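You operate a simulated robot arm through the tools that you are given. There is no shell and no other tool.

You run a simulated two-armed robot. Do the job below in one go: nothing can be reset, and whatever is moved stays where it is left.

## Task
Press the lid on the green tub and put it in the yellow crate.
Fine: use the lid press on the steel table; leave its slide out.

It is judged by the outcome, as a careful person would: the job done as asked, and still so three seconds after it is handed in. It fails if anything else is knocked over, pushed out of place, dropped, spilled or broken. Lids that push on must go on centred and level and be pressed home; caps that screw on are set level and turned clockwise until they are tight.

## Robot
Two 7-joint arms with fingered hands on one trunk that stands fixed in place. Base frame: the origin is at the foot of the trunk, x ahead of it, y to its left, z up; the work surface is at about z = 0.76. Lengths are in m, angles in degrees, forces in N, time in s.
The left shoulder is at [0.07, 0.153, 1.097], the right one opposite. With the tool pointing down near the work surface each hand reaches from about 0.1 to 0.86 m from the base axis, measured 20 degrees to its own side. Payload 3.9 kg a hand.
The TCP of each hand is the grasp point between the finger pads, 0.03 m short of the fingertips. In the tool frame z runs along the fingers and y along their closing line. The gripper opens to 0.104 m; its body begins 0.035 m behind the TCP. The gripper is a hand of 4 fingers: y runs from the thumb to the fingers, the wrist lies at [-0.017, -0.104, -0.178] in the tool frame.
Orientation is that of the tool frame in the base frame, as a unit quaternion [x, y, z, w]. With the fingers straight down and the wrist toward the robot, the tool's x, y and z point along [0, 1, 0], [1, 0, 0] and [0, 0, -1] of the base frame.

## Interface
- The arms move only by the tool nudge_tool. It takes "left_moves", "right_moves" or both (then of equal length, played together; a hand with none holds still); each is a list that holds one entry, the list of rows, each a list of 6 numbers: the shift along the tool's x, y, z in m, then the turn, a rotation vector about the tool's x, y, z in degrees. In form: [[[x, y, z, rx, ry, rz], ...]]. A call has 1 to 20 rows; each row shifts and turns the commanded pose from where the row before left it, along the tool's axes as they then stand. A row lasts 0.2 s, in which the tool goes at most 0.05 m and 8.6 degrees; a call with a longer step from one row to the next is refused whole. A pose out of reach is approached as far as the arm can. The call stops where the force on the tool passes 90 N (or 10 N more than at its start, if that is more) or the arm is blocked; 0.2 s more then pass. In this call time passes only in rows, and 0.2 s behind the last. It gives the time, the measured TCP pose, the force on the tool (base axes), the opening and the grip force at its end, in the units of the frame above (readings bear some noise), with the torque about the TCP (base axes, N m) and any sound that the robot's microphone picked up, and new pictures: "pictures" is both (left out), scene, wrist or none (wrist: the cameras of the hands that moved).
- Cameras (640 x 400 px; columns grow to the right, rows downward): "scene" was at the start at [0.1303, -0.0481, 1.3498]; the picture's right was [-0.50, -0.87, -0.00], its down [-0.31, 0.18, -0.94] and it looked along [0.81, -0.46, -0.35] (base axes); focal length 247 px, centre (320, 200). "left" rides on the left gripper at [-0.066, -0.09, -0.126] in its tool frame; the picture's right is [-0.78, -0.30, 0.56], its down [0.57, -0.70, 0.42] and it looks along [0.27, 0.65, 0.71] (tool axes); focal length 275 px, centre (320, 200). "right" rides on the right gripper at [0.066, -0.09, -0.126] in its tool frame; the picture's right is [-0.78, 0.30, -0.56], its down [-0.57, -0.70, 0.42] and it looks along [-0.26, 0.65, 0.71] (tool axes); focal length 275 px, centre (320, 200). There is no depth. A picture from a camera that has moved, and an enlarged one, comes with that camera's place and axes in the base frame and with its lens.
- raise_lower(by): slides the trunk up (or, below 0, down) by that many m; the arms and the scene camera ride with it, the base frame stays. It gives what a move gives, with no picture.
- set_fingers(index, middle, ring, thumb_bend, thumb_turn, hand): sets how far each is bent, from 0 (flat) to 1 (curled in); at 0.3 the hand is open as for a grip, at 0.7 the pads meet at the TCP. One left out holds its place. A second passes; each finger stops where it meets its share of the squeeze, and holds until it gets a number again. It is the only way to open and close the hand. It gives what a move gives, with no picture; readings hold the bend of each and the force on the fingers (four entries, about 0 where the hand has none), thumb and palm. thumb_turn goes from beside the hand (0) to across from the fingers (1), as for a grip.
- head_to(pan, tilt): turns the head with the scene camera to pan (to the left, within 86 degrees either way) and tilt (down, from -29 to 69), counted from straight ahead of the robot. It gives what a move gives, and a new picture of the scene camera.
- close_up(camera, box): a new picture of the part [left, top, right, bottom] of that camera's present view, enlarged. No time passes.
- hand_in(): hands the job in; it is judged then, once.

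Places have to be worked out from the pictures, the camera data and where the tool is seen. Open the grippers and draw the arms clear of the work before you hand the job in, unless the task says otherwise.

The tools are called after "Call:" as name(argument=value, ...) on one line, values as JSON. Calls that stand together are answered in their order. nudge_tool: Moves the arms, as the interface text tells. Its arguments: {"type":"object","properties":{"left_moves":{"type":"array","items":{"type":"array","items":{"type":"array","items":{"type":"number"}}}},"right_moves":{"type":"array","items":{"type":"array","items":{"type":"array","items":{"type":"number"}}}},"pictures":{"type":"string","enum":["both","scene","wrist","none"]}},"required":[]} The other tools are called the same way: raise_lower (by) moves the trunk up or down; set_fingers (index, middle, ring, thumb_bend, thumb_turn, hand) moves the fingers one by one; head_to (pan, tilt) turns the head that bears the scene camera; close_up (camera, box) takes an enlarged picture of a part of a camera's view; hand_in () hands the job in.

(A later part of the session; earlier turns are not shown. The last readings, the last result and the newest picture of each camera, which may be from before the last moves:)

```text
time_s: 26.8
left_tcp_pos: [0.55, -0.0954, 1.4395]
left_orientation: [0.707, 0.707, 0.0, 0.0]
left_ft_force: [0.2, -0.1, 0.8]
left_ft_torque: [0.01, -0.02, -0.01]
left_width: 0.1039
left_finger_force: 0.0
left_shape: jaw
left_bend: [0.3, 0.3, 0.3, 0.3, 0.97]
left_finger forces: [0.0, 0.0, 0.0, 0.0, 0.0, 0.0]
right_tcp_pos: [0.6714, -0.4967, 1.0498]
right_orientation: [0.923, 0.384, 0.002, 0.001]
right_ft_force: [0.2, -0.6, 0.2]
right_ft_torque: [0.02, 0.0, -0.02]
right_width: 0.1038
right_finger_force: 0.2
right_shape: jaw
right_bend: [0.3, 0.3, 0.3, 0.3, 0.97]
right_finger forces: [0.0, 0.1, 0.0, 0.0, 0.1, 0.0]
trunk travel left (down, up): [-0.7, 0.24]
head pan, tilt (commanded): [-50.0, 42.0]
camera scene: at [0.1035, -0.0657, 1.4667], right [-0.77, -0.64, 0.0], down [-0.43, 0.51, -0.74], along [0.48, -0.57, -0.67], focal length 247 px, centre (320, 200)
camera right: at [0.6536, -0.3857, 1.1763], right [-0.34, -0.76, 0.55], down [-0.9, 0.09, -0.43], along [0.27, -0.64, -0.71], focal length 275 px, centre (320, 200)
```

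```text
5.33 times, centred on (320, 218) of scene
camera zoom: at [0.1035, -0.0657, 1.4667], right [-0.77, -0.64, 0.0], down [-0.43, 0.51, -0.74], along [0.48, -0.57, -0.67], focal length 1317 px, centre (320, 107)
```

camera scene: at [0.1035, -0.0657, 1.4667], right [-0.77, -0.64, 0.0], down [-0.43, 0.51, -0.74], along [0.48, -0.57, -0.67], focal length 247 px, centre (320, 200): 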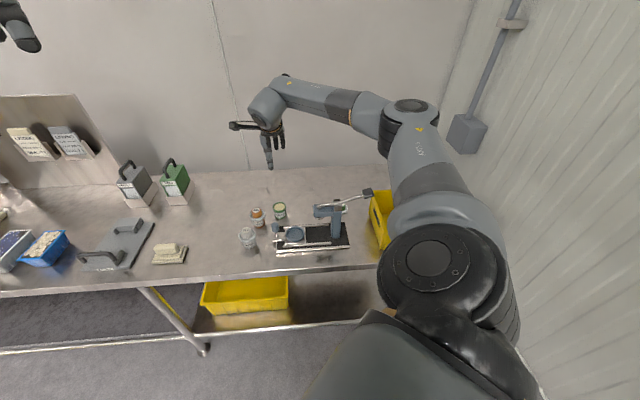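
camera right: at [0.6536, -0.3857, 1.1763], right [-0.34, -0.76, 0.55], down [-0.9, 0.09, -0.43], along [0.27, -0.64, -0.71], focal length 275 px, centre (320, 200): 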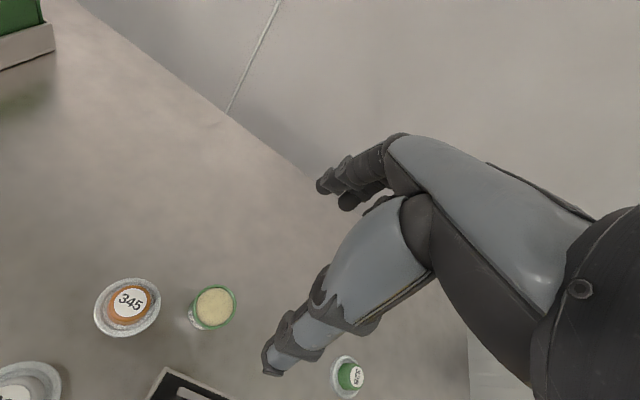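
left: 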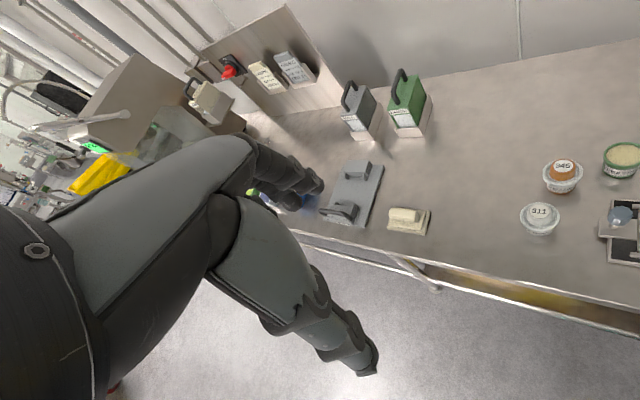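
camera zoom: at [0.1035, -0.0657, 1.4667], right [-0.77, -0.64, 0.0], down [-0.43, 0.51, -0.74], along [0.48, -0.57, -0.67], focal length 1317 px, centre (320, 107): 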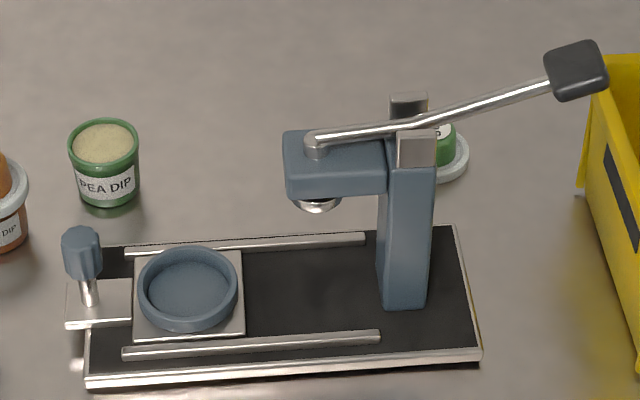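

Both views agree on the tub: centre about (0.671,-0.495), rim about 52 mm wide at z≈0.807. The open hand is centred over it, so I'll descend most of the way and check before closing.

Call:
nudge_tool(right_moves=[[[0.0012, -0.0012, 0.03, 0, 0, 0], [0, 0, 0.03, 0, 0, 0], [0, 0, 0.03, 0, 0, 0], [0, 0, 0.03, 0, 0, 0], [0, 0, 0.03, 0, 0, 0], [0, 0, 0.03, 0, 0, 0], [0, 0, 0, 0, 0, 0]]], pictures="both")

Call:
close_up(camera="scene", box=[230, 170, 330, 235])

```text
time_s: 28.4
left_tcp_pos: [0.5498, -0.0951, 1.4403]
left_orientation: [0.707, 0.707, -0.001, -0.001]
left_ft_force: [0.8, 0.2, 0.5]
left_ft_torque: [-0.01, 0.02, 0.0]
left_width: 0.1037
left_finger_force: 0.2
left_shape: jaw
left_bend: [0.3, 0.3, 0.3, 0.3, 0.97]
left_finger forces: [0.1, 0.1, 0.0, 0.0, 0.0, 0.0]
right_tcp_pos: [0.6702, -0.495, 0.87]
right_orientation: [0.924, 0.382, 0.002, 0.0]
right_ft_force: [0.8, -1.0, -0.2]
right_ft_torque: [0.05, -0.02, 0.02]
right_width: 0.1039
right_finger_force: 0.1
right_shape: jaw
right_bend: [0.3, 0.3, 0.3, 0.3, 0.97]
right_finger forces: [0.0, 0.0, 0.0, 0.0, 0.0, 0.0]
trunk travel left (down, up): [-0.7, 0.24]
head pan, tilt (commanded): [-50.0, 42.0]
camera scene: at [0.1031, -0.0658, 1.4667], right [-0.77, -0.64, 0.0], down [-0.43, 0.51, -0.74], along [0.48, -0.57, -0.67], focal length 247 px, centre (320, 200)
camera right: at [0.6528, -0.384, 0.9959], right [-0.34, -0.76, 0.55], down [-0.9, 0.09, -0.43], along [0.27, -0.64, -0.71], focal length 275 px, centre (320, 200)
```

scene: 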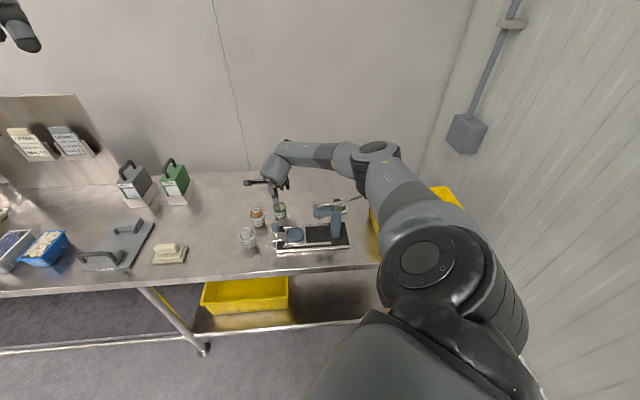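
right: 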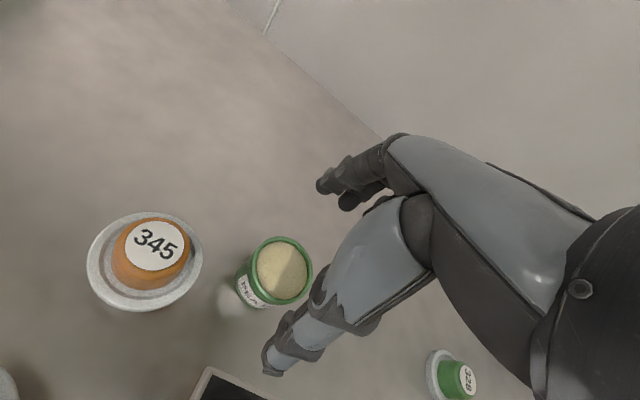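

```text
6.15 times, centred on (280, 202) of scene
camera zoom: at [0.1031, -0.0658, 1.4667], right [-0.77, -0.64, 0.0], down [-0.43, 0.51, -0.74], along [0.48, -0.57, -0.67], focal length 1520 px, centre (566, 185)
```

zoom: 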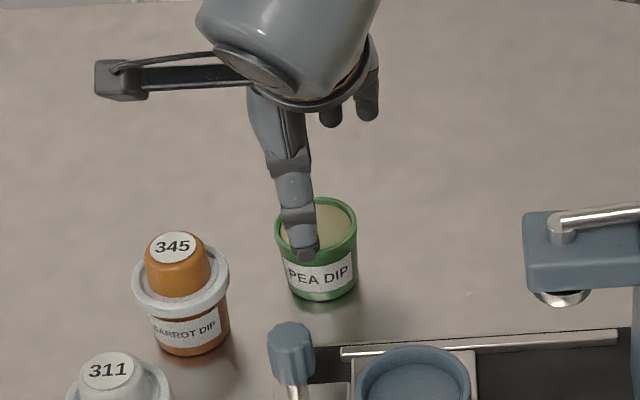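

The thumb sits in front of the tub, and index and middle are behind it, evenly spread about the tub centre. I'll descend the last 63 mm to put the TCP at rim height, with fingertips about 17 mm above the table.

Call:
nudge_tool(right_moves=[[[0.0005, 0.0005, 0.021, 0, 0, 0], [0, 0, 0.021, 0, 0, 0], [0, 0, 0.021, 0, 0, 0], [0, 0, 0, 0, 0, 0]]], pictures="both")

Call:
close_up(camera="scene", box=[230, 170, 330, 235])

Call:
close_up(camera="right", box=[180, 130, 440, 390])

```text
time_s: 29.4
left_tcp_pos: [0.5508, -0.0957, 1.4407]
left_orientation: [0.708, 0.707, 0.001, 0.0]
left_ft_force: [0.5, 0.5, -0.8]
left_ft_torque: [-0.02, -0.04, 0.0]
left_width: 0.1037
left_finger_force: 0.1
left_shape: jaw
left_bend: [0.3, 0.3, 0.3, 0.3, 0.97]
left_finger forces: [0.1, 0.0, 0.1, 0.0, 0.0, 0.1]
right_tcp_pos: [0.67, -0.4945, 0.8066]
right_orientation: [0.924, 0.382, 0.002, -0.001]
right_ft_force: [-0.8, -0.6, -0.3]
right_ft_torque: [-0.01, 0.0, 0.02]
right_width: 0.1041
right_finger_force: 0.1
right_shape: jaw
right_bend: [0.3, 0.3, 0.3, 0.3, 0.97]
right_finger forces: [0.0, 0.1, 0.0, 0.0, 0.0, 0.1]
trunk travel left (down, up): [-0.7, 0.24]
head pan, tilt (commanded): [-50.0, 42.0]
camera scene: at [0.1034, -0.0659, 1.4667], right [-0.77, -0.64, 0.0], down [-0.43, 0.51, -0.74], along [0.48, -0.57, -0.67], focal length 247 px, centre (320, 200)
camera right: at [0.6537, -0.3838, 0.9329], right [-0.34, -0.76, 0.55], down [-0.9, 0.09, -0.43], along [0.27, -0.64, -0.72], focal length 275 px, centre (320, 200)
```

scene: 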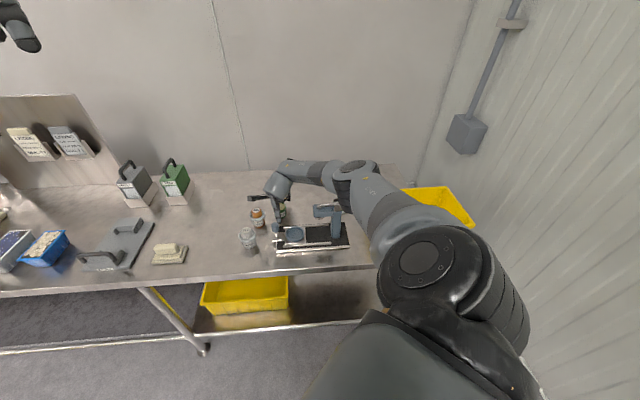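
right: 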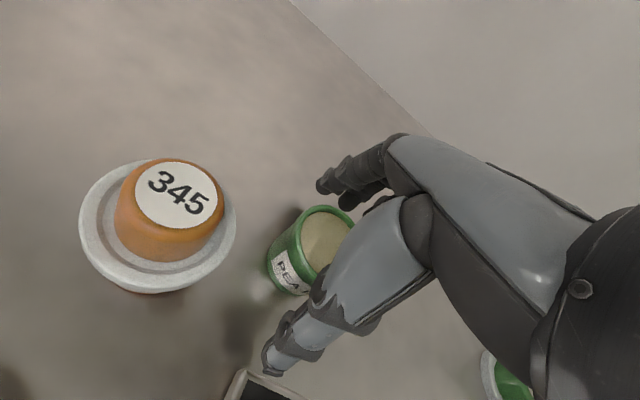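

```text
6.15 times, centred on (280, 202) of scene
camera zoom: at [0.1034, -0.0659, 1.4667], right [-0.77, -0.64, 0.0], down [-0.43, 0.51, -0.74], along [0.48, -0.57, -0.67], focal length 1520 px, centre (566, 185)
```

zoom: 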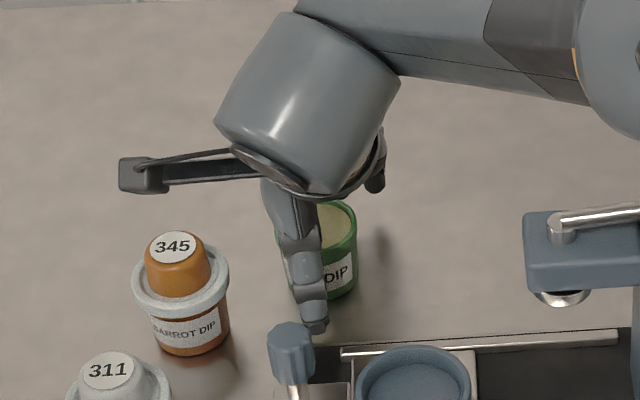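

```text
1.54 times, centred on (310, 260) of right
camera zoom: at [0.6537, -0.3838, 0.9329], right [-0.34, -0.76, 0.55], down [-0.9, 0.09, -0.43], along [0.27, -0.64, -0.72], focal length 424 px, centre (335, 108)
```

zoom: 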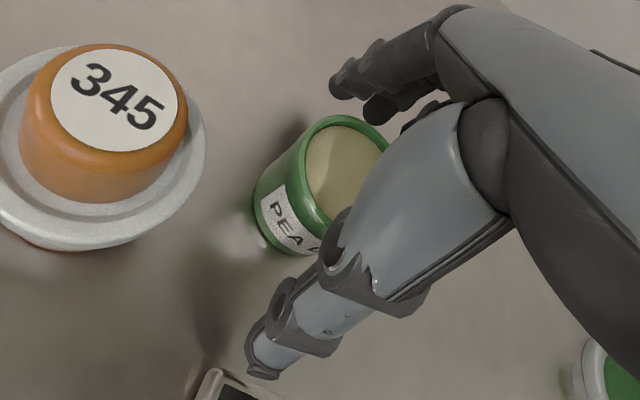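

The tub is well placed between thumb and fingers. I'll close index, middle and thumb in steps, leaving the ring finger open because it sits outside the tub.

Call:
set_fingers(hand="right", index=0.5, middle=0.5, thumb_bend=0.5)

Call:
close_up(camera="right", box=[180, 130, 440, 390])

Call:
close_up(camera="scene", box=[230, 170, 330, 235])

```text
time_s: 30.4
left_tcp_pos: [0.5497, -0.0943, 1.4398]
left_orientation: [0.707, 0.707, 0.0, 0.0]
left_ft_force: [-0.2, 0.5, -0.5]
left_ft_torque: [0.0, -0.03, 0.01]
left_width: 0.1036
left_finger_force: 0.1
left_shape: jaw
left_bend: [0.3, 0.3, 0.3, 0.3, 0.97]
left_finger forces: [0.1, 0.0, 0.1, 0.0, 0.1, 0.0]
right_tcp_pos: [0.6704, -0.4938, 0.808]
right_orientation: [0.924, 0.381, 0.002, -0.001]
right_ft_force: [0.5, -0.3, -0.1]
right_ft_torque: [-0.01, 0.03, -0.02]
right_width: 0.0543
right_finger_force: 0.1
right_shape: fingers
right_bend: [0.5, 0.5, 0.3, 0.5, 0.97]
right_finger forces: [0.0, 0.0, 0.0, 0.0, 0.0, 0.1]
trunk travel left (down, up): [-0.7, 0.24]
head pan, tilt (commanded): [-50.0, 42.0]
```

```text
1.54 times, centred on (310, 260) of right
camera zoom: at [0.6538, -0.3838, 0.9332], right [-0.34, -0.76, 0.55], down [-0.9, 0.09, -0.43], along [0.27, -0.64, -0.71], focal length 424 px, centre (335, 108)
```

zoom: 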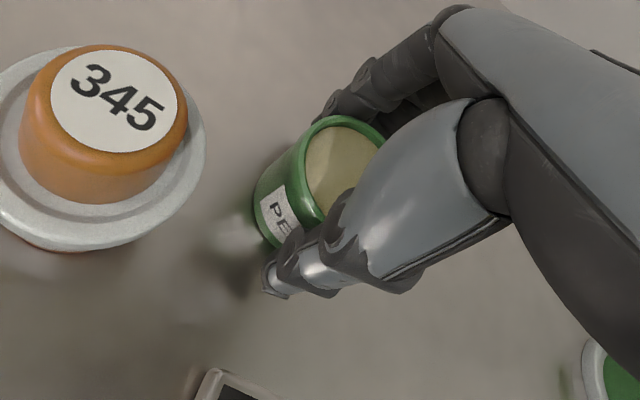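

```text
6.15 times, centred on (280, 202) of scene
camera zoom: at [0.1035, -0.0659, 1.4666], right [-0.77, -0.64, 0.0], down [-0.43, 0.51, -0.74], along [0.48, -0.57, -0.67], focal length 1520 px, centre (566, 185)
```

zoom: 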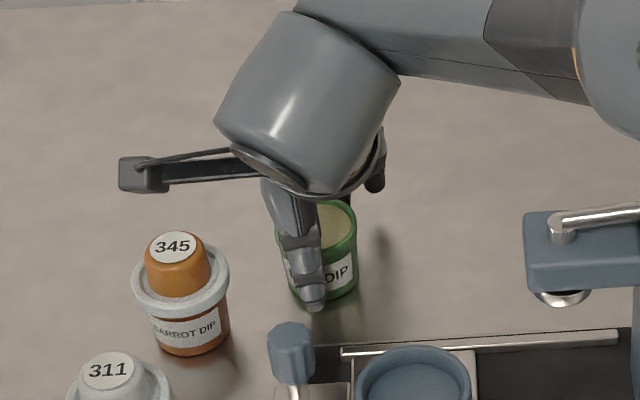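

At bend 0.5 the gap is 54 mm and nothing touches yet, so my gap model holds. I'll close a little further to grip.

Call:
set_fingers(hand="right", index=0.56, middle=0.56, thumb_bend=0.56)

Call:
close_up(camera="right", box=[180, 130, 440, 390])

Call:
close_up(camera="scene", box=[230, 170, 330, 235])

```text
time_s: 31.4
left_tcp_pos: [0.5513, -0.0951, 1.4406]
left_orientation: [0.707, 0.707, 0.0, 0.0]
left_ft_force: [-0.1, 0.5, 0.2]
left_ft_torque: [-0.02, -0.02, 0.02]
left_width: 0.1038
left_finger_force: 0.0
left_shape: jaw
left_bend: [0.3, 0.3, 0.3, 0.3, 0.97]
left_finger forces: [0.0, 0.1, 0.1, 0.0, 0.0, 0.0]
right_tcp_pos: [0.6702, -0.4938, 0.8064]
right_orientation: [0.924, 0.382, 0.001, -0.001]
right_ft_force: [-0.1, -0.7, -0.2]
right_ft_torque: [-0.01, -0.02, -0.02]
right_width: 0.0441
right_finger_force: 2.9
right_shape: fingers
right_bend: [0.54, 0.55, 0.3, 0.54, 0.97]
right_finger forces: [1.7, 1.3, 0.0, 0.0, 3.0, 0.0]
trunk travel left (down, up): [-0.7, 0.24]
head pan, tilt (commanded): [-50.0, 42.0]
```

```text
1.54 times, centred on (310, 260) of right
camera zoom: at [0.6538, -0.3838, 0.9332], right [-0.34, -0.76, 0.55], down [-0.9, 0.09, -0.43], along [0.27, -0.64, -0.71], focal length 424 px, centre (335, 108)
```

zoom: 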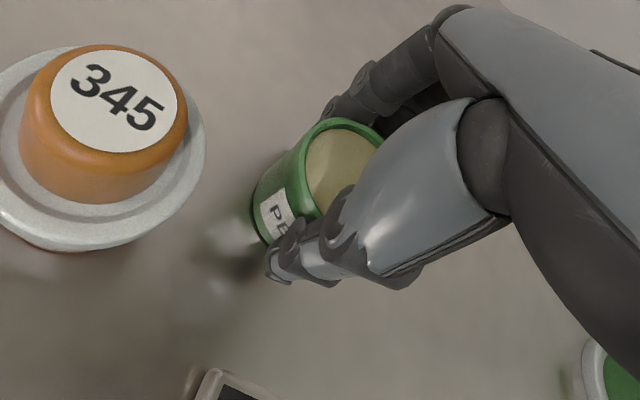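

```text
6.15 times, centred on (280, 202) of scene
camera zoom: at [0.1035, -0.0659, 1.4666], right [-0.77, -0.64, 0.0], down [-0.43, 0.51, -0.74], along [0.48, -0.57, -0.67], focal length 1520 px, centre (566, 185)
```

zoom: 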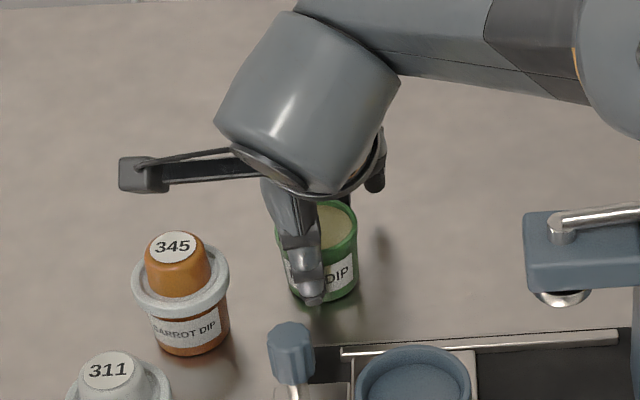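

Balanced contact at about 3 N: index 1.7 N, middle 1.3 N, thumb 3.0 N. I'll firm the grip up a bit before lifting.

Call:
set_fingers(hand="right", index=0.6, middle=0.6, thumb_bend=0.6)

Call:
nudge_tool(right_moves=[[[0, 0, -0.01, 0, 0, 0], [0, 0, -0.015, 0, 0, 0], [0, 0, -0.015, 0, 0, 0], [0, 0, 0, 0, 0, 0]]], pictures="wrist")

Call:
close_up(camera="scene", box=[230, 160, 330, 225])

```text
time_s: 32.4
left_tcp_pos: [0.5504, -0.0957, 1.4409]
left_orientation: [0.707, 0.707, -0.001, 0.0]
left_ft_force: [-0.1, 0.2, -0.4]
left_ft_torque: [0.02, -0.02, -0.01]
left_width: 0.1039
left_finger_force: 0.1
left_shape: jaw
left_bend: [0.3, 0.3, 0.3, 0.3, 0.97]
left_finger forces: [0.0, 0.0, 0.0, 0.1, 0.0, 0.0]
right_tcp_pos: [0.671, -0.4941, 0.8063]
right_orientation: [0.924, 0.382, 0.002, 0.0]
right_ft_force: [0.8, -0.9, 0.4]
right_ft_torque: [-0.06, -0.03, 0.0]
right_width: 0.0428
right_finger_force: 7.7
right_shape: fingers
right_bend: [0.55, 0.56, 0.3, 0.55, 0.97]
right_finger forces: [4.2, 3.7, 0.1, 0.1, 7.1, 0.0]
trunk travel left (down, up): [-0.7, 0.24]
head pan, tilt (commanded): [-50.0, 42.0]
```

```text
time_s: 33.4
left_tcp_pos: [0.5512, -0.0958, 1.4403]
left_orientation: [0.707, 0.708, 0.0, -0.001]
left_ft_force: [0.2, 0.3, -0.4]
left_ft_torque: [-0.02, 0.02, -0.03]
left_width: 0.1037
left_finger_force: 0.2
left_shape: jaw
left_bend: [0.3, 0.3, 0.3, 0.3, 0.97]
left_finger forces: [0.0, 0.0, 0.0, 0.1, 0.0, 0.1]
right_tcp_pos: [0.6713, -0.4933, 0.8454]
right_orientation: [0.924, 0.382, 0.0, 0.0]
right_ft_force: [0.0, -0.1, -1.5]
right_ft_torque: [0.01, -0.01, 0.0]
right_width: 0.0426
right_finger_force: 7.9
right_shape: fingers
right_bend: [0.55, 0.56, 0.3, 0.55, 0.97]
right_finger forces: [4.2, 3.5, 0.0, 0.0, 7.0, 0.0]
trunk travel left (down, up): [-0.7, 0.24]
head pan, tilt (commanded): [-50.0, 42.0]
camera right: at [0.6544, -0.3835, 0.9714], right [-0.34, -0.76, 0.55], down [-0.9, 0.09, -0.43], along [0.27, -0.64, -0.71], focal length 275 px, centre (320, 200)
```

right: 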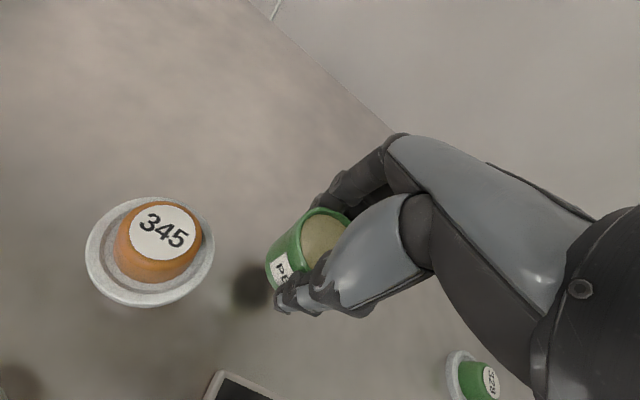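

```text
6.15 times, centred on (280, 192) of scene
camera zoom: at [0.1038, -0.0661, 1.4666], right [-0.77, -0.64, 0.0], down [-0.43, 0.51, -0.74], along [0.48, -0.57, -0.67], focal length 1520 px, centre (566, 246)
```

zoom: 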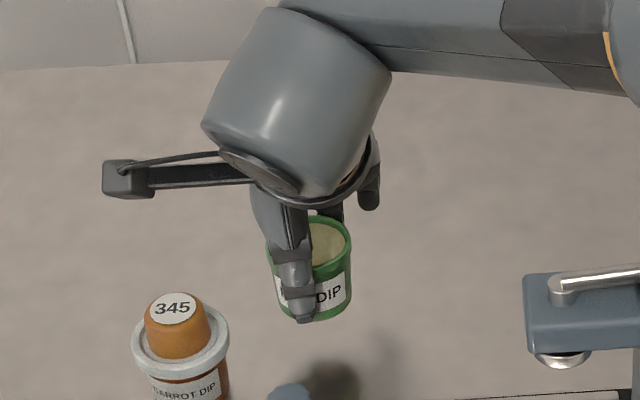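

The tub lifted cleanly and hangs level at about 1 N. I'll lift higher and zoom in on the nest to locate its centre precisely before placing.

Call:
nudge_tool(right_moves=[[[0, 0, -0.03, 0, 0, 0], [0, 0, -0.03, 0, 0, 0], [0, 0, -0.02, 0, 0, 0], [0, 0, 0, 0, 0, 0]]], pictures="none")

Call:
close_up(camera="scene", box=[265, 215, 315, 250])

Call:
close_up(camera="scene", box=[270, 195, 370, 260])

```text
time_s: 34.4
left_tcp_pos: [0.5508, -0.0966, 1.4412]
left_orientation: [0.707, 0.707, 0.0, 0.0]
left_ft_force: [0.1, 0.0, -1.1]
left_ft_torque: [-0.04, -0.01, 0.0]
left_width: 0.1035
left_finger_force: 0.1
left_shape: jaw
left_bend: [0.3, 0.3, 0.3, 0.3, 0.97]
left_finger forces: [0.0, 0.0, 0.1, 0.0, 0.0, 0.0]
right_tcp_pos: [0.6721, -0.4926, 0.9259]
right_orientation: [0.924, 0.383, 0.002, 0.0]
right_ft_force: [-0.5, -0.7, -0.6]
right_ft_torque: [-0.01, -0.01, -0.02]
right_width: 0.0426
right_finger_force: 7.2
right_shape: fingers
right_bend: [0.55, 0.56, 0.3, 0.55, 0.97]
right_finger forces: [4.0, 3.4, 0.1, 0.0, 7.1, 0.1]
trunk travel left (down, up): [-0.7, 0.24]
head pan, tilt (commanded): [-50.0, 42.0]
```

```text
11.43 times, centred on (290, 232) of scene
camera zoom: at [0.1037, -0.066, 1.4666], right [-0.77, -0.64, 0.0], down [-0.43, 0.51, -0.74], along [0.48, -0.57, -0.67], focal length 2823 px, centre (663, -171)
```

zoom: 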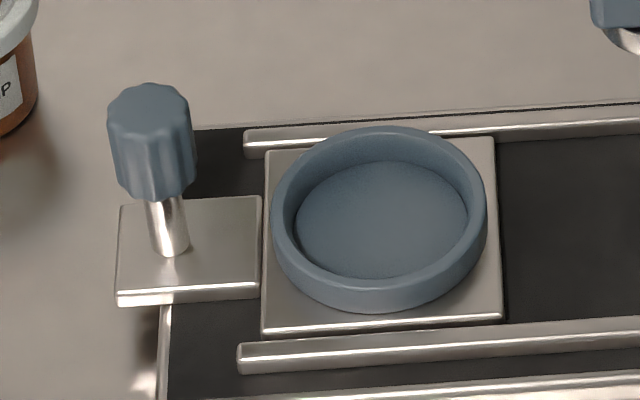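

```text
6.15 times, centred on (320, 228) of scene
camera zoom: at [0.1037, -0.066, 1.4666], right [-0.77, -0.64, 0.0], down [-0.43, 0.51, -0.74], along [0.48, -0.57, -0.67], focal length 1520 px, centre (320, 31)
```

zoom: 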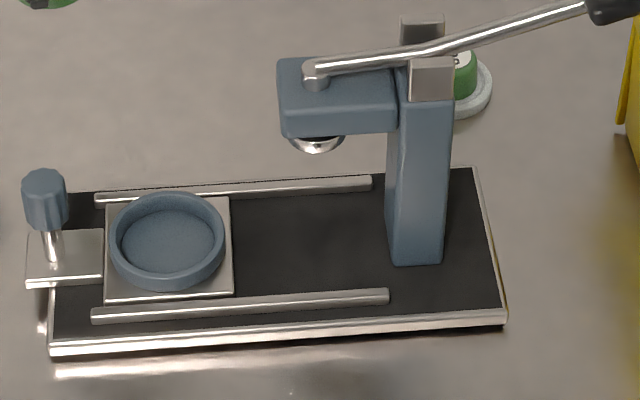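

The nest centre comes out at about (0.5425,-0.4515) with its floor near z=0.78 and ring top near 0.79, and the knob top is at 0.842. I'll turn the hand 20° to swing the wrist away from the press head and carry the tub over the nest at a safe height.

Call:
nudge_tool(right_moves=[[[0, 0, 0, 0, 0, 6.67], [0, 0, 0, 0, 0, 6.67], [0, 0, 0, 0, 0, 6.66], [-0.025, -0.023, 0, 0, 0, 0], [-0.025, -0.023, 0, 0, 0, 0], [-0.025, -0.023, 0, 0, 0, 0], [-0.025, -0.023, 0, 0, 0, 0], [0, 0, 0, 0, 0, 0]]], pictures="both")

Call:
close_up(camera="scene", box=[250, 180, 350, 245])

```text
time_s: 36.2
left_tcp_pos: [0.5507, -0.0962, 1.4402]
left_orientation: [0.707, 0.707, 0.0, -0.001]
left_ft_force: [-0.1, 0.4, -0.2]
left_ft_torque: [-0.01, 0.02, 0.01]
left_width: 0.1037
left_finger_force: 0.0
left_shape: jaw
left_bend: [0.3, 0.3, 0.3, 0.3, 0.97]
left_finger forces: [0.1, 0.1, 0.0, 0.1, 0.1, 0.0]
right_tcp_pos: [0.5427, -0.4533, 0.9273]
right_orientation: [0.976, 0.216, 0.002, -0.001]
right_ft_force: [0.2, 1.0, -2.0]
right_ft_torque: [0.01, -0.01, -0.05]
right_width: 0.0428
right_finger_force: 7.1
right_shape: fingers
right_bend: [0.55, 0.57, 0.3, 0.55, 0.97]
right_finger forces: [4.1, 3.5, 0.0, 0.0, 7.1, 0.0]
trunk travel left (down, up): [-0.7, 0.24]
head pan, tilt (commanded): [-50.0, 42.0]
camera scene: at [0.104, -0.066, 1.4666], right [-0.77, -0.64, 0.0], down [-0.43, 0.51, -0.74], along [0.48, -0.57, -0.67], focal length 247 px, centre (320, 200)
camera right: at [0.5651, -0.3437, 1.0531], right [-0.58, -0.6, 0.55], down [-0.81, 0.4, -0.42], along [0.03, -0.7, -0.72], focal length 275 px, centre (320, 200)
```

scene: 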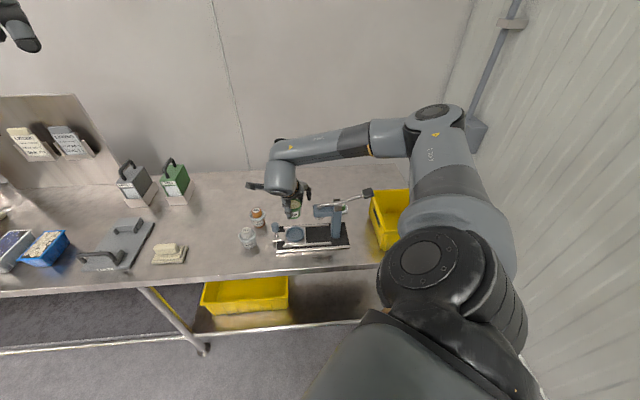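
right: 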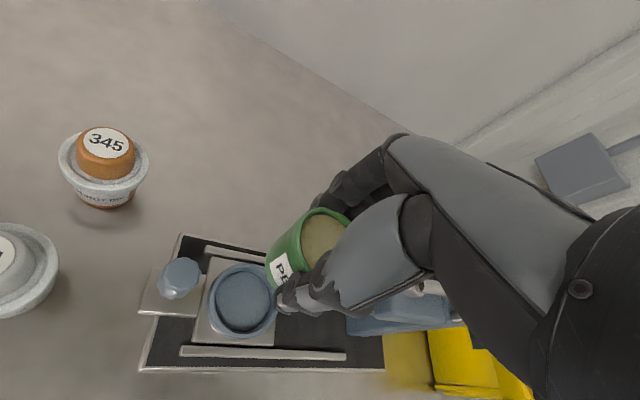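

```text
6.15 times, centred on (300, 212) of scene
camera zoom: at [0.104, -0.066, 1.4666], right [-0.77, -0.64, 0.0], down [-0.43, 0.51, -0.74], along [0.48, -0.57, -0.67], focal length 1520 px, centre (443, 123)
```

zoom: 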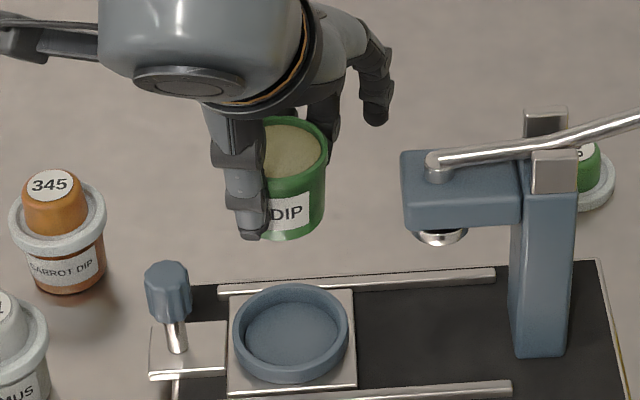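

The tub is held above the nest and is clear of the head and knob. I'll zoom the wrist camera on the nest to cross-check its centre against the scene-camera estimate.

Call:
close_up(camera="right", box=[130, 220, 370, 380])

```text
2.50 times, centred on (250, 300) of right
camera zoom: at [0.5651, -0.3437, 1.0531], right [-0.58, -0.6, 0.55], down [-0.81, 0.4, -0.42], along [0.03, -0.7, -0.72], focal length 688 px, centre (495, -50)
```

zoom: 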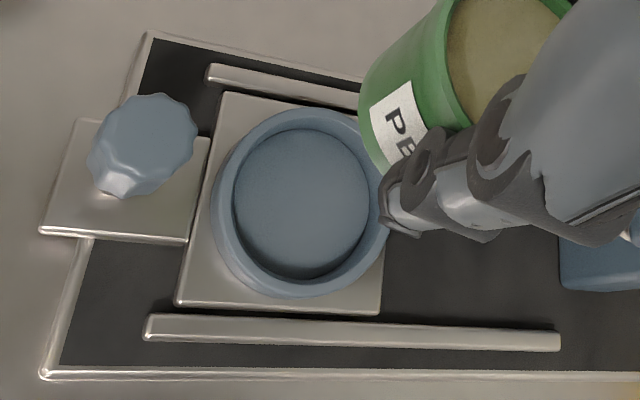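

The two cameras agree along the press but differ by about 5 mm across it, so I'll take the mean, (0.540,-0.450), which is well inside the nest's clearance. I'll lower the tub to just above the ring and check the centring there, where parallax is small.

Call:
nudge_tool(right_moves=[[[-0.0004, -0.0022, 0.02, 0, 0, 0], [-0.0004, -0.0021, 0.02, 0, 0, 0], [0, 0, 0.02, 0, 0, 0], [0, 0, 0.018, 0, 0, 0], [0, 0, 0, 0, 0, 0]]], pictures="wrist")

Call:
close_up(camera="scene", box=[265, 200, 325, 240])

Call:
close_up(camera="right", box=[130, 180, 370, 340])

```text
time_s: 37.4
left_tcp_pos: [0.55, -0.0955, 1.4405]
left_orientation: [0.707, 0.707, 0.001, -0.001]
left_ft_force: [0.1, 0.2, -0.4]
left_ft_torque: [0.0, 0.04, 0.0]
left_width: 0.1036
left_finger_force: 0.1
left_shape: jaw
left_bend: [0.3, 0.3, 0.3, 0.3, 0.97]
left_finger forces: [0.0, 0.0, 0.0, 0.0, 0.1, 0.0]
right_tcp_pos: [0.5393, -0.4493, 0.8468]
right_orientation: [0.976, 0.217, 0.002, -0.001]
right_ft_force: [-0.4, -0.8, -0.1]
right_ft_torque: [0.03, 0.01, 0.03]
right_width: 0.0427
right_finger_force: 7.1
right_shape: fingers
right_bend: [0.55, 0.57, 0.3, 0.55, 0.97]
right_finger forces: [4.1, 3.4, 0.0, 0.0, 7.1, 0.0]
trunk travel left (down, up): [-0.7, 0.24]
head pan, tilt (commanded): [-50.0, 42.0]
camera right: at [0.5628, -0.3396, 0.9744], right [-0.58, -0.6, 0.55], down [-0.81, 0.4, -0.43], along [0.04, -0.7, -0.72], focal length 275 px, centre (320, 200)
```

right: 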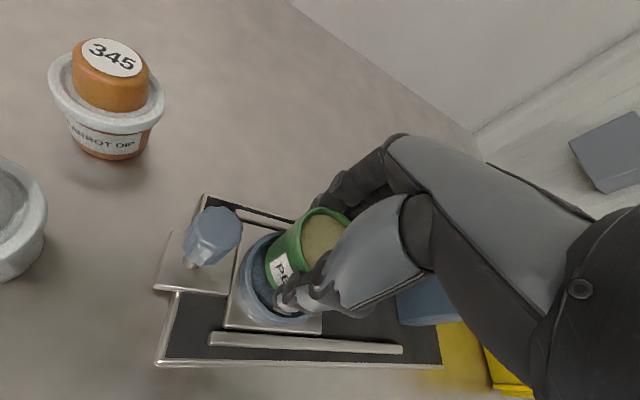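

```text
10.00 times, centred on (295, 220) of scene
camera zoom: at [0.1035, -0.0658, 1.4666], right [-0.77, -0.64, 0.0], down [-0.43, 0.51, -0.74], along [0.48, -0.57, -0.67], focal length 2470 px, centre (570, 0)
```

zoom: 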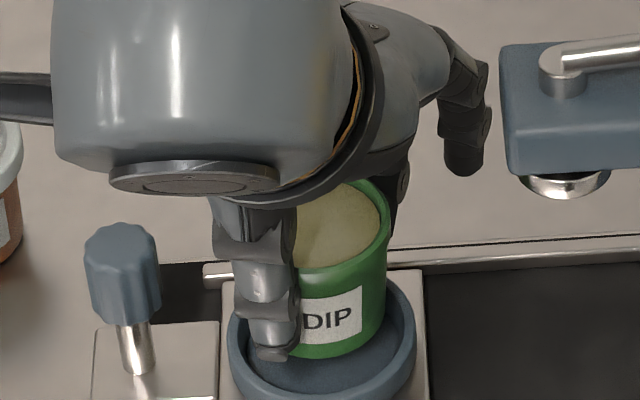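

```text
2.50 times, centred on (250, 260) of right
camera zoom: at [0.5628, -0.3396, 0.9744], right [-0.58, -0.6, 0.55], down [-0.81, 0.4, -0.43], along [0.04, -0.7, -0.72], focal length 688 px, centre (495, 50)
```

zoom: 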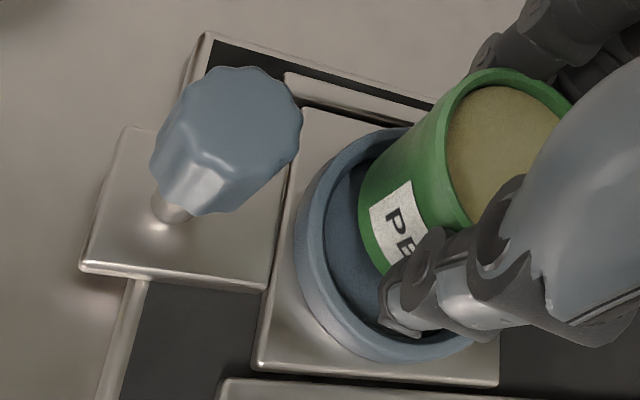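

In the scene view the tub base lines up with the ring to within about 2 mm. I'll lower it in small steps and watch the force for seating.

Call:
nudge_tool(right_moves=[[[0, 0, 0.006, 0, 0, 0], [0, 0, 0.006, 0, 0, 0], [0, 0, 0, 0, 0, 0]]], pictures="none")

Call:
close_up(camera="scene", box=[265, 200, 325, 240])

Call:
close_up(camera="right", box=[210, 180, 370, 340])

```text
time_s: 38.2
left_tcp_pos: [0.5504, -0.0958, 1.44]
left_orientation: [0.707, 0.708, 0.0, 0.0]
left_ft_force: [0.6, -0.2, -0.9]
left_ft_torque: [-0.05, 0.02, 0.01]
left_width: 0.104
left_finger_force: 0.0
left_shape: jaw
left_bend: [0.3, 0.3, 0.3, 0.3, 0.97]
left_finger forces: [0.0, 0.1, 0.0, 0.0, 0.0, 0.0]
right_tcp_pos: [0.5387, -0.4489, 0.836]
right_orientation: [0.977, 0.216, 0.001, -0.002]
right_ft_force: [0.1, 1.0, -2.0]
right_ft_torque: [-0.03, -0.01, -0.01]
right_width: 0.0426
right_finger_force: 6.9
right_shape: fingers
right_bend: [0.55, 0.57, 0.3, 0.55, 0.97]
right_finger forces: [4.0, 3.5, 0.1, 0.0, 7.0, 0.0]
trunk travel left (down, up): [-0.7, 0.24]
head pan, tilt (commanded): [-50.0, 42.0]
```

```text
10.00 times, centred on (295, 220) of scene
camera zoom: at [0.1034, -0.0659, 1.4667], right [-0.77, -0.64, 0.0], down [-0.43, 0.51, -0.74], along [0.48, -0.57, -0.67], focal length 2470 px, centre (570, 0)
```

zoom: 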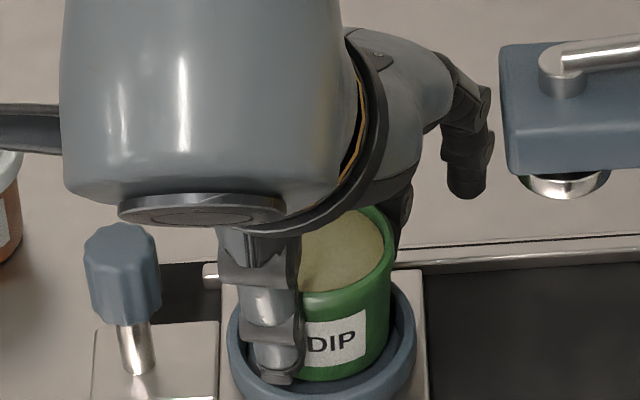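

```text
2.50 times, centred on (290, 260) of right
camera zoom: at [0.5622, -0.3399, 0.9625], right [-0.58, -0.6, 0.55], down [-0.81, 0.4, -0.42], along [0.03, -0.7, -0.72], focal length 688 px, centre (395, 50)
```

zoom: 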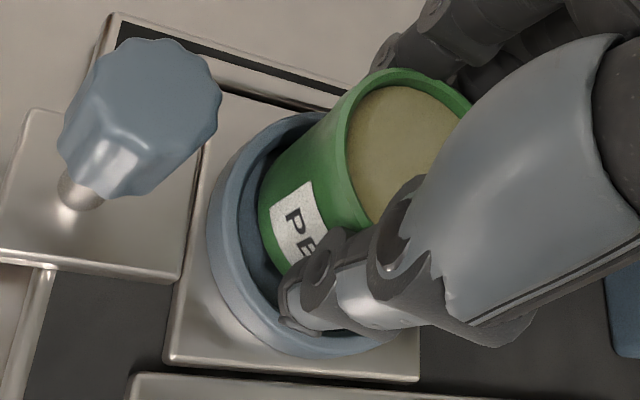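

The tub base is inside the ring with even clearance and no contact yet. I'll continue down in small steps.

Call:
nudge_tool(right_moves=[[[0, 0, 0.004, 0, 0, 0], [0, 0, 0, 0, 0, 0]]], pictures="none")

Call:
nudge_tool(right_moves=[[[0, 0, 0.003, 0, 0, 0], [0, 0, 0, 0, 0, 0]]], pictures="none")

Call:
nudge_tool(right_moves=[[[0, 0, 0.002, 0, 0, 0], [0, 0, 0, 0, 0, 0]]], pictures="none")

Call:
close_up(camera="scene", box=[265, 200, 325, 240])

Call:
close_up(camera="right", box=[210, 180, 370, 340])

```text
time_s: 38.8
left_tcp_pos: [0.5497, -0.0962, 1.4407]
left_orientation: [0.707, 0.707, 0.0, 0.0]
left_ft_force: [-1.0, -0.4, 0.0]
left_ft_torque: [-0.02, 0.01, 0.01]
left_width: 0.1038
left_finger_force: 0.1
left_shape: jaw
left_bend: [0.3, 0.3, 0.3, 0.3, 0.97]
left_finger forces: [0.0, 0.0, 0.1, 0.0, 0.0, 0.0]
right_tcp_pos: [0.539, -0.4489, 0.8326]
right_orientation: [0.976, 0.216, 0.001, -0.001]
right_ft_force: [-0.1, 0.5, -0.4]
right_ft_torque: [0.03, -0.02, 0.01]
right_width: 0.0426
right_finger_force: 6.8
right_shape: fingers
right_bend: [0.55, 0.57, 0.3, 0.55, 0.97]
right_finger forces: [4.1, 3.5, 0.1, 0.0, 7.0, 0.0]
trunk travel left (down, up): [-0.7, 0.24]
head pan, tilt (commanded): [-50.0, 42.0]
```

```text
time_s: 39.4
left_tcp_pos: [0.5498, -0.0951, 1.4414]
left_orientation: [0.707, 0.707, 0.001, 0.0]
left_ft_force: [0.6, 0.1, 0.5]
left_ft_torque: [0.02, -0.03, 0.0]
left_width: 0.1037
left_finger_force: 0.1
left_shape: jaw
left_bend: [0.3, 0.3, 0.3, 0.3, 0.97]
left_finger forces: [0.0, 0.1, 0.0, 0.2, 0.0, 0.1]
right_tcp_pos: [0.5393, -0.4489, 0.8305]
right_orientation: [0.977, 0.215, 0.003, -0.001]
right_ft_force: [0.7, -0.7, 6.7]
right_ft_torque: [-0.27, -0.01, -0.05]
right_width: 0.0427
right_finger_force: 11.2
right_shape: fingers
right_bend: [0.55, 0.56, 0.3, 0.55, 0.97]
right_finger forces: [3.9, 10.8, 0.0, 0.0, 7.3, 0.1]
trunk travel left (down, up): [-0.7, 0.24]
head pan, tilt (commanded): [-50.0, 42.0]
```

```text
time_s: 40.0
left_tcp_pos: [0.5477, -0.0943, 1.4412]
left_orientation: [0.707, 0.707, 0.001, 0.002]
left_ft_force: [-0.2, 0.1, 0.5]
left_ft_torque: [0.01, -0.03, 0.04]
left_width: 0.1036
left_finger_force: 0.0
left_shape: jaw
left_bend: [0.3, 0.3, 0.3, 0.3, 0.97]
left_finger forces: [0.1, 0.0, 0.0, 0.0, 0.0, 0.0]
right_tcp_pos: [0.5403, -0.4486, 0.8308]
right_orientation: [0.976, 0.216, 0.004, 0.001]
right_ft_force: [1.5, -3.7, 18.3]
right_ft_torque: [-0.66, -0.06, 0.08]
right_width: 0.0425
right_finger_force: 15.4
right_shape: fingers
right_bend: [0.55, 0.55, 0.3, 0.55, 0.97]
right_finger forces: [4.8, 18.8, 0.1, 0.1, 7.0, 0.1]
trunk travel left (down, up): [-0.7, 0.24]
head pan, tilt (commanded): [-50.0, 42.0]
```

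```text
10.00 times, centred on (295, 220) of scene
camera zoom: at [0.1009, -0.0642, 1.4671], right [-0.77, -0.64, 0.0], down [-0.43, 0.51, -0.74], along [0.48, -0.57, -0.67], focal length 2470 px, centre (570, 0)
```

zoom: 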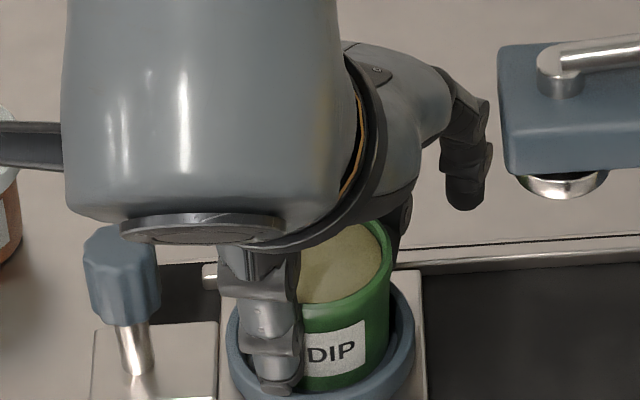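

```text
2.50 times, centred on (290, 260) of right
camera zoom: at [0.5613, -0.3388, 0.9571], right [-0.58, -0.59, 0.55], down [-0.81, 0.4, -0.43], along [0.04, -0.7, -0.71], focal length 688 px, centre (395, 50)
```

zoom: 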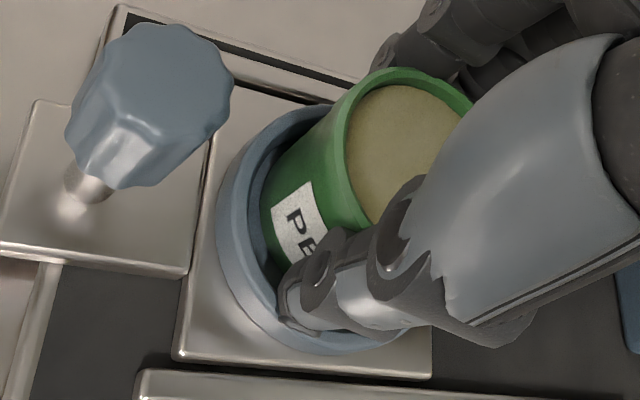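

The middle fingertip has met the ring rim at z≈0.80 (18 N, carried by that finger), so the tub base is within about 2-3 mm of the nest floor. I'll ease up 2 mm to unload the finger, then open slowly and let the tub settle inside the ring.

Call:
nudge_tool(right_moves=[[[0, 0, -0.003, 0, 0, 0], [0, 0, 0, 0, 0, 0]]], pictures="none")

Call:
set_fingers(hand="right", index=0.54, middle=0.54, thumb_bend=0.54)

Call:
close_up(camera="scene", box=[265, 200, 325, 240])

Call:
close_up(camera="right", box=[210, 180, 370, 340])

```text
time_s: 40.6
left_tcp_pos: [0.5477, -0.0946, 1.4417]
left_orientation: [0.708, 0.707, 0.0, 0.0]
left_ft_force: [0.2, 1.0, -0.3]
left_ft_torque: [-0.03, 0.0, 0.01]
left_width: 0.1034
left_finger_force: 0.1
left_shape: jaw
left_bend: [0.3, 0.3, 0.3, 0.3, 0.97]
left_finger forces: [0.0, 0.0, 0.0, 0.1, 0.1, 0.0]
right_tcp_pos: [0.5387, -0.4471, 0.8313]
right_orientation: [0.976, 0.216, 0.001, 0.0]
right_ft_force: [2.5, -4.0, 11.0]
right_ft_torque: [-0.46, -0.09, 0.04]
right_width: 0.0429
right_finger_force: 11.8
right_shape: fingers
right_bend: [0.55, 0.55, 0.3, 0.55, 0.97]
right_finger forces: [4.9, 12.9, 0.1, 0.0, 5.9, 0.0]
trunk travel left (down, up): [-0.7, 0.24]
head pan, tilt (commanded): [-50.0, 42.0]
```

```text
time_s: 41.6
left_tcp_pos: [0.5489, -0.0945, 1.4402]
left_orientation: [0.707, 0.707, 0.001, 0.0]
left_ft_force: [1.0, -0.2, 0.0]
left_ft_torque: [0.0, 0.01, 0.0]
left_width: 0.1037
left_finger_force: 0.1
left_shape: jaw
left_bend: [0.3, 0.3, 0.3, 0.3, 0.97]
left_finger forces: [0.1, 0.1, 0.1, 0.0, 0.0, 0.0]
right_tcp_pos: [0.5395, -0.4458, 0.8312]
right_orientation: [0.976, 0.217, 0.001, -0.001]
right_ft_force: [-0.4, 0.9, 5.6]
right_ft_torque: [-0.14, -0.02, -0.02]
right_width: 0.0455
right_finger_force: 4.1
right_shape: fingers
right_bend: [0.54, 0.54, 0.3, 0.53, 0.97]
right_finger forces: [0.4, 6.7, 0.1, 0.0, 1.9, 0.1]
trunk travel left (down, up): [-0.7, 0.24]
head pan, tilt (commanded): [-50.0, 42.0]
```

```text
10.00 times, centred on (295, 220) of scene
camera zoom: at [0.1023, -0.0649, 1.4667], right [-0.77, -0.64, 0.0], down [-0.43, 0.51, -0.74], along [0.48, -0.57, -0.67], focal length 2470 px, centre (570, 0)
```

zoom: 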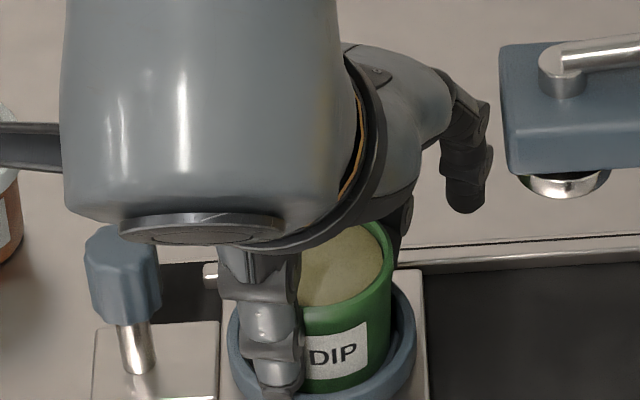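

```text
2.50 times, centred on (290, 260) of right
camera zoom: at [0.561, -0.3378, 0.9573], right [-0.58, -0.6, 0.55], down [-0.81, 0.4, -0.43], along [0.03, -0.7, -0.72], focal length 688 px, centre (395, 50)
```

zoom: 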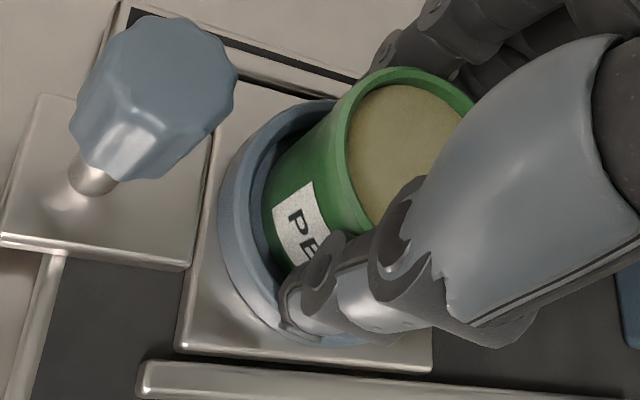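

The middle finger still bears about 7 N on the ring. I'll open thumb and index a bit so the tub is free, and raise a few millimetres.

Call:
set_fingers(hand="right", index=0.51, thumb_bend=0.51)

Call:
nudge_tool(right_moves=[[[0, 0, -0.004, 0, 0, 0], [0, 0, 0, 0, 0, 0]]], pictures="none")

Call:
close_up(camera="scene", box=[265, 200, 325, 240])

Call:
close_up(camera="right", box=[210, 180, 370, 340])

```text
time_s: 42.6
left_tcp_pos: [0.5499, -0.0957, 1.4406]
left_orientation: [0.707, 0.707, -0.001, 0.0]
left_ft_force: [-0.9, 0.3, -0.1]
left_ft_torque: [0.0, 0.0, -0.01]
left_width: 0.1034
left_finger_force: 0.0
left_shape: jaw
left_bend: [0.3, 0.3, 0.3, 0.3, 0.97]
left_finger forces: [0.0, 0.1, 0.0, 0.0, 0.0, 0.1]
right_tcp_pos: [0.5391, -0.4479, 0.8314]
right_orientation: [0.977, 0.215, 0.002, -0.001]
right_ft_force: [-0.4, 1.0, 3.1]
right_ft_torque: [-0.07, 0.04, -0.04]
right_width: 0.0513
right_finger_force: 2.3
right_shape: fingers
right_bend: [0.51, 0.54, 0.3, 0.51, 0.97]
right_finger forces: [0.1, 4.1, 0.0, 0.0, 0.8, 0.0]
trunk travel left (down, up): [-0.7, 0.24]
head pan, tilt (commanded): [-50.0, 42.0]
```

```text
time_s: 43.2
left_tcp_pos: [0.5509, -0.0952, 1.4401]
left_orientation: [0.707, 0.707, 0.0, 0.0]
left_ft_force: [-0.1, 0.2, 0.3]
left_ft_torque: [-0.01, 0.01, 0.0]
left_width: 0.1033
left_finger_force: 0.1
left_shape: jaw
left_bend: [0.3, 0.3, 0.3, 0.3, 0.97]
left_finger forces: [0.0, 0.0, 0.1, 0.1, 0.0, 0.0]
right_tcp_pos: [0.5384, -0.4468, 0.8345]
right_orientation: [0.976, 0.216, 0.0, -0.001]
right_ft_force: [0.0, -0.6, -0.2]
right_ft_torque: [0.01, -0.04, 0.02]
right_width: 0.0515
right_finger_force: 0.0
right_shape: fingers
right_bend: [0.51, 0.54, 0.3, 0.51, 0.97]
right_finger forces: [0.1, 0.1, 0.1, 0.0, 0.2, 0.0]
trunk travel left (down, up): [-0.7, 0.24]
head pan, tilt (commanded): [-50.0, 42.0]
```

```text
10.00 times, centred on (295, 220) of scene
camera zoom: at [0.1032, -0.0657, 1.4667], right [-0.77, -0.64, 0.0], down [-0.43, 0.51, -0.74], along [0.48, -0.57, -0.67], focal length 2470 px, centre (570, 0)
```

zoom: 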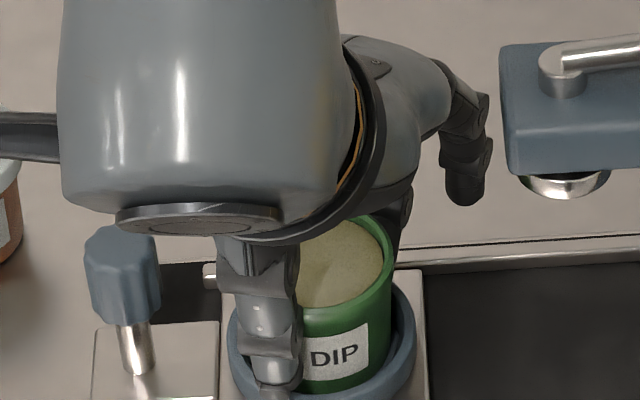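

```text
2.50 times, centred on (290, 260) of right
camera zoom: at [0.5615, -0.3381, 0.9608], right [-0.58, -0.6, 0.55], down [-0.81, 0.4, -0.42], along [0.03, -0.7, -0.72], focal length 688 px, centre (395, 50)
```

zoom: 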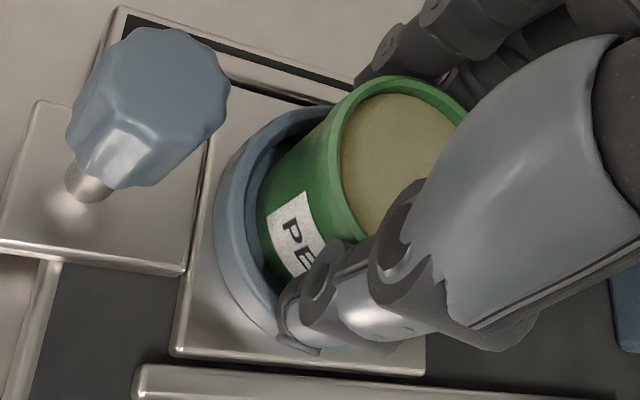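

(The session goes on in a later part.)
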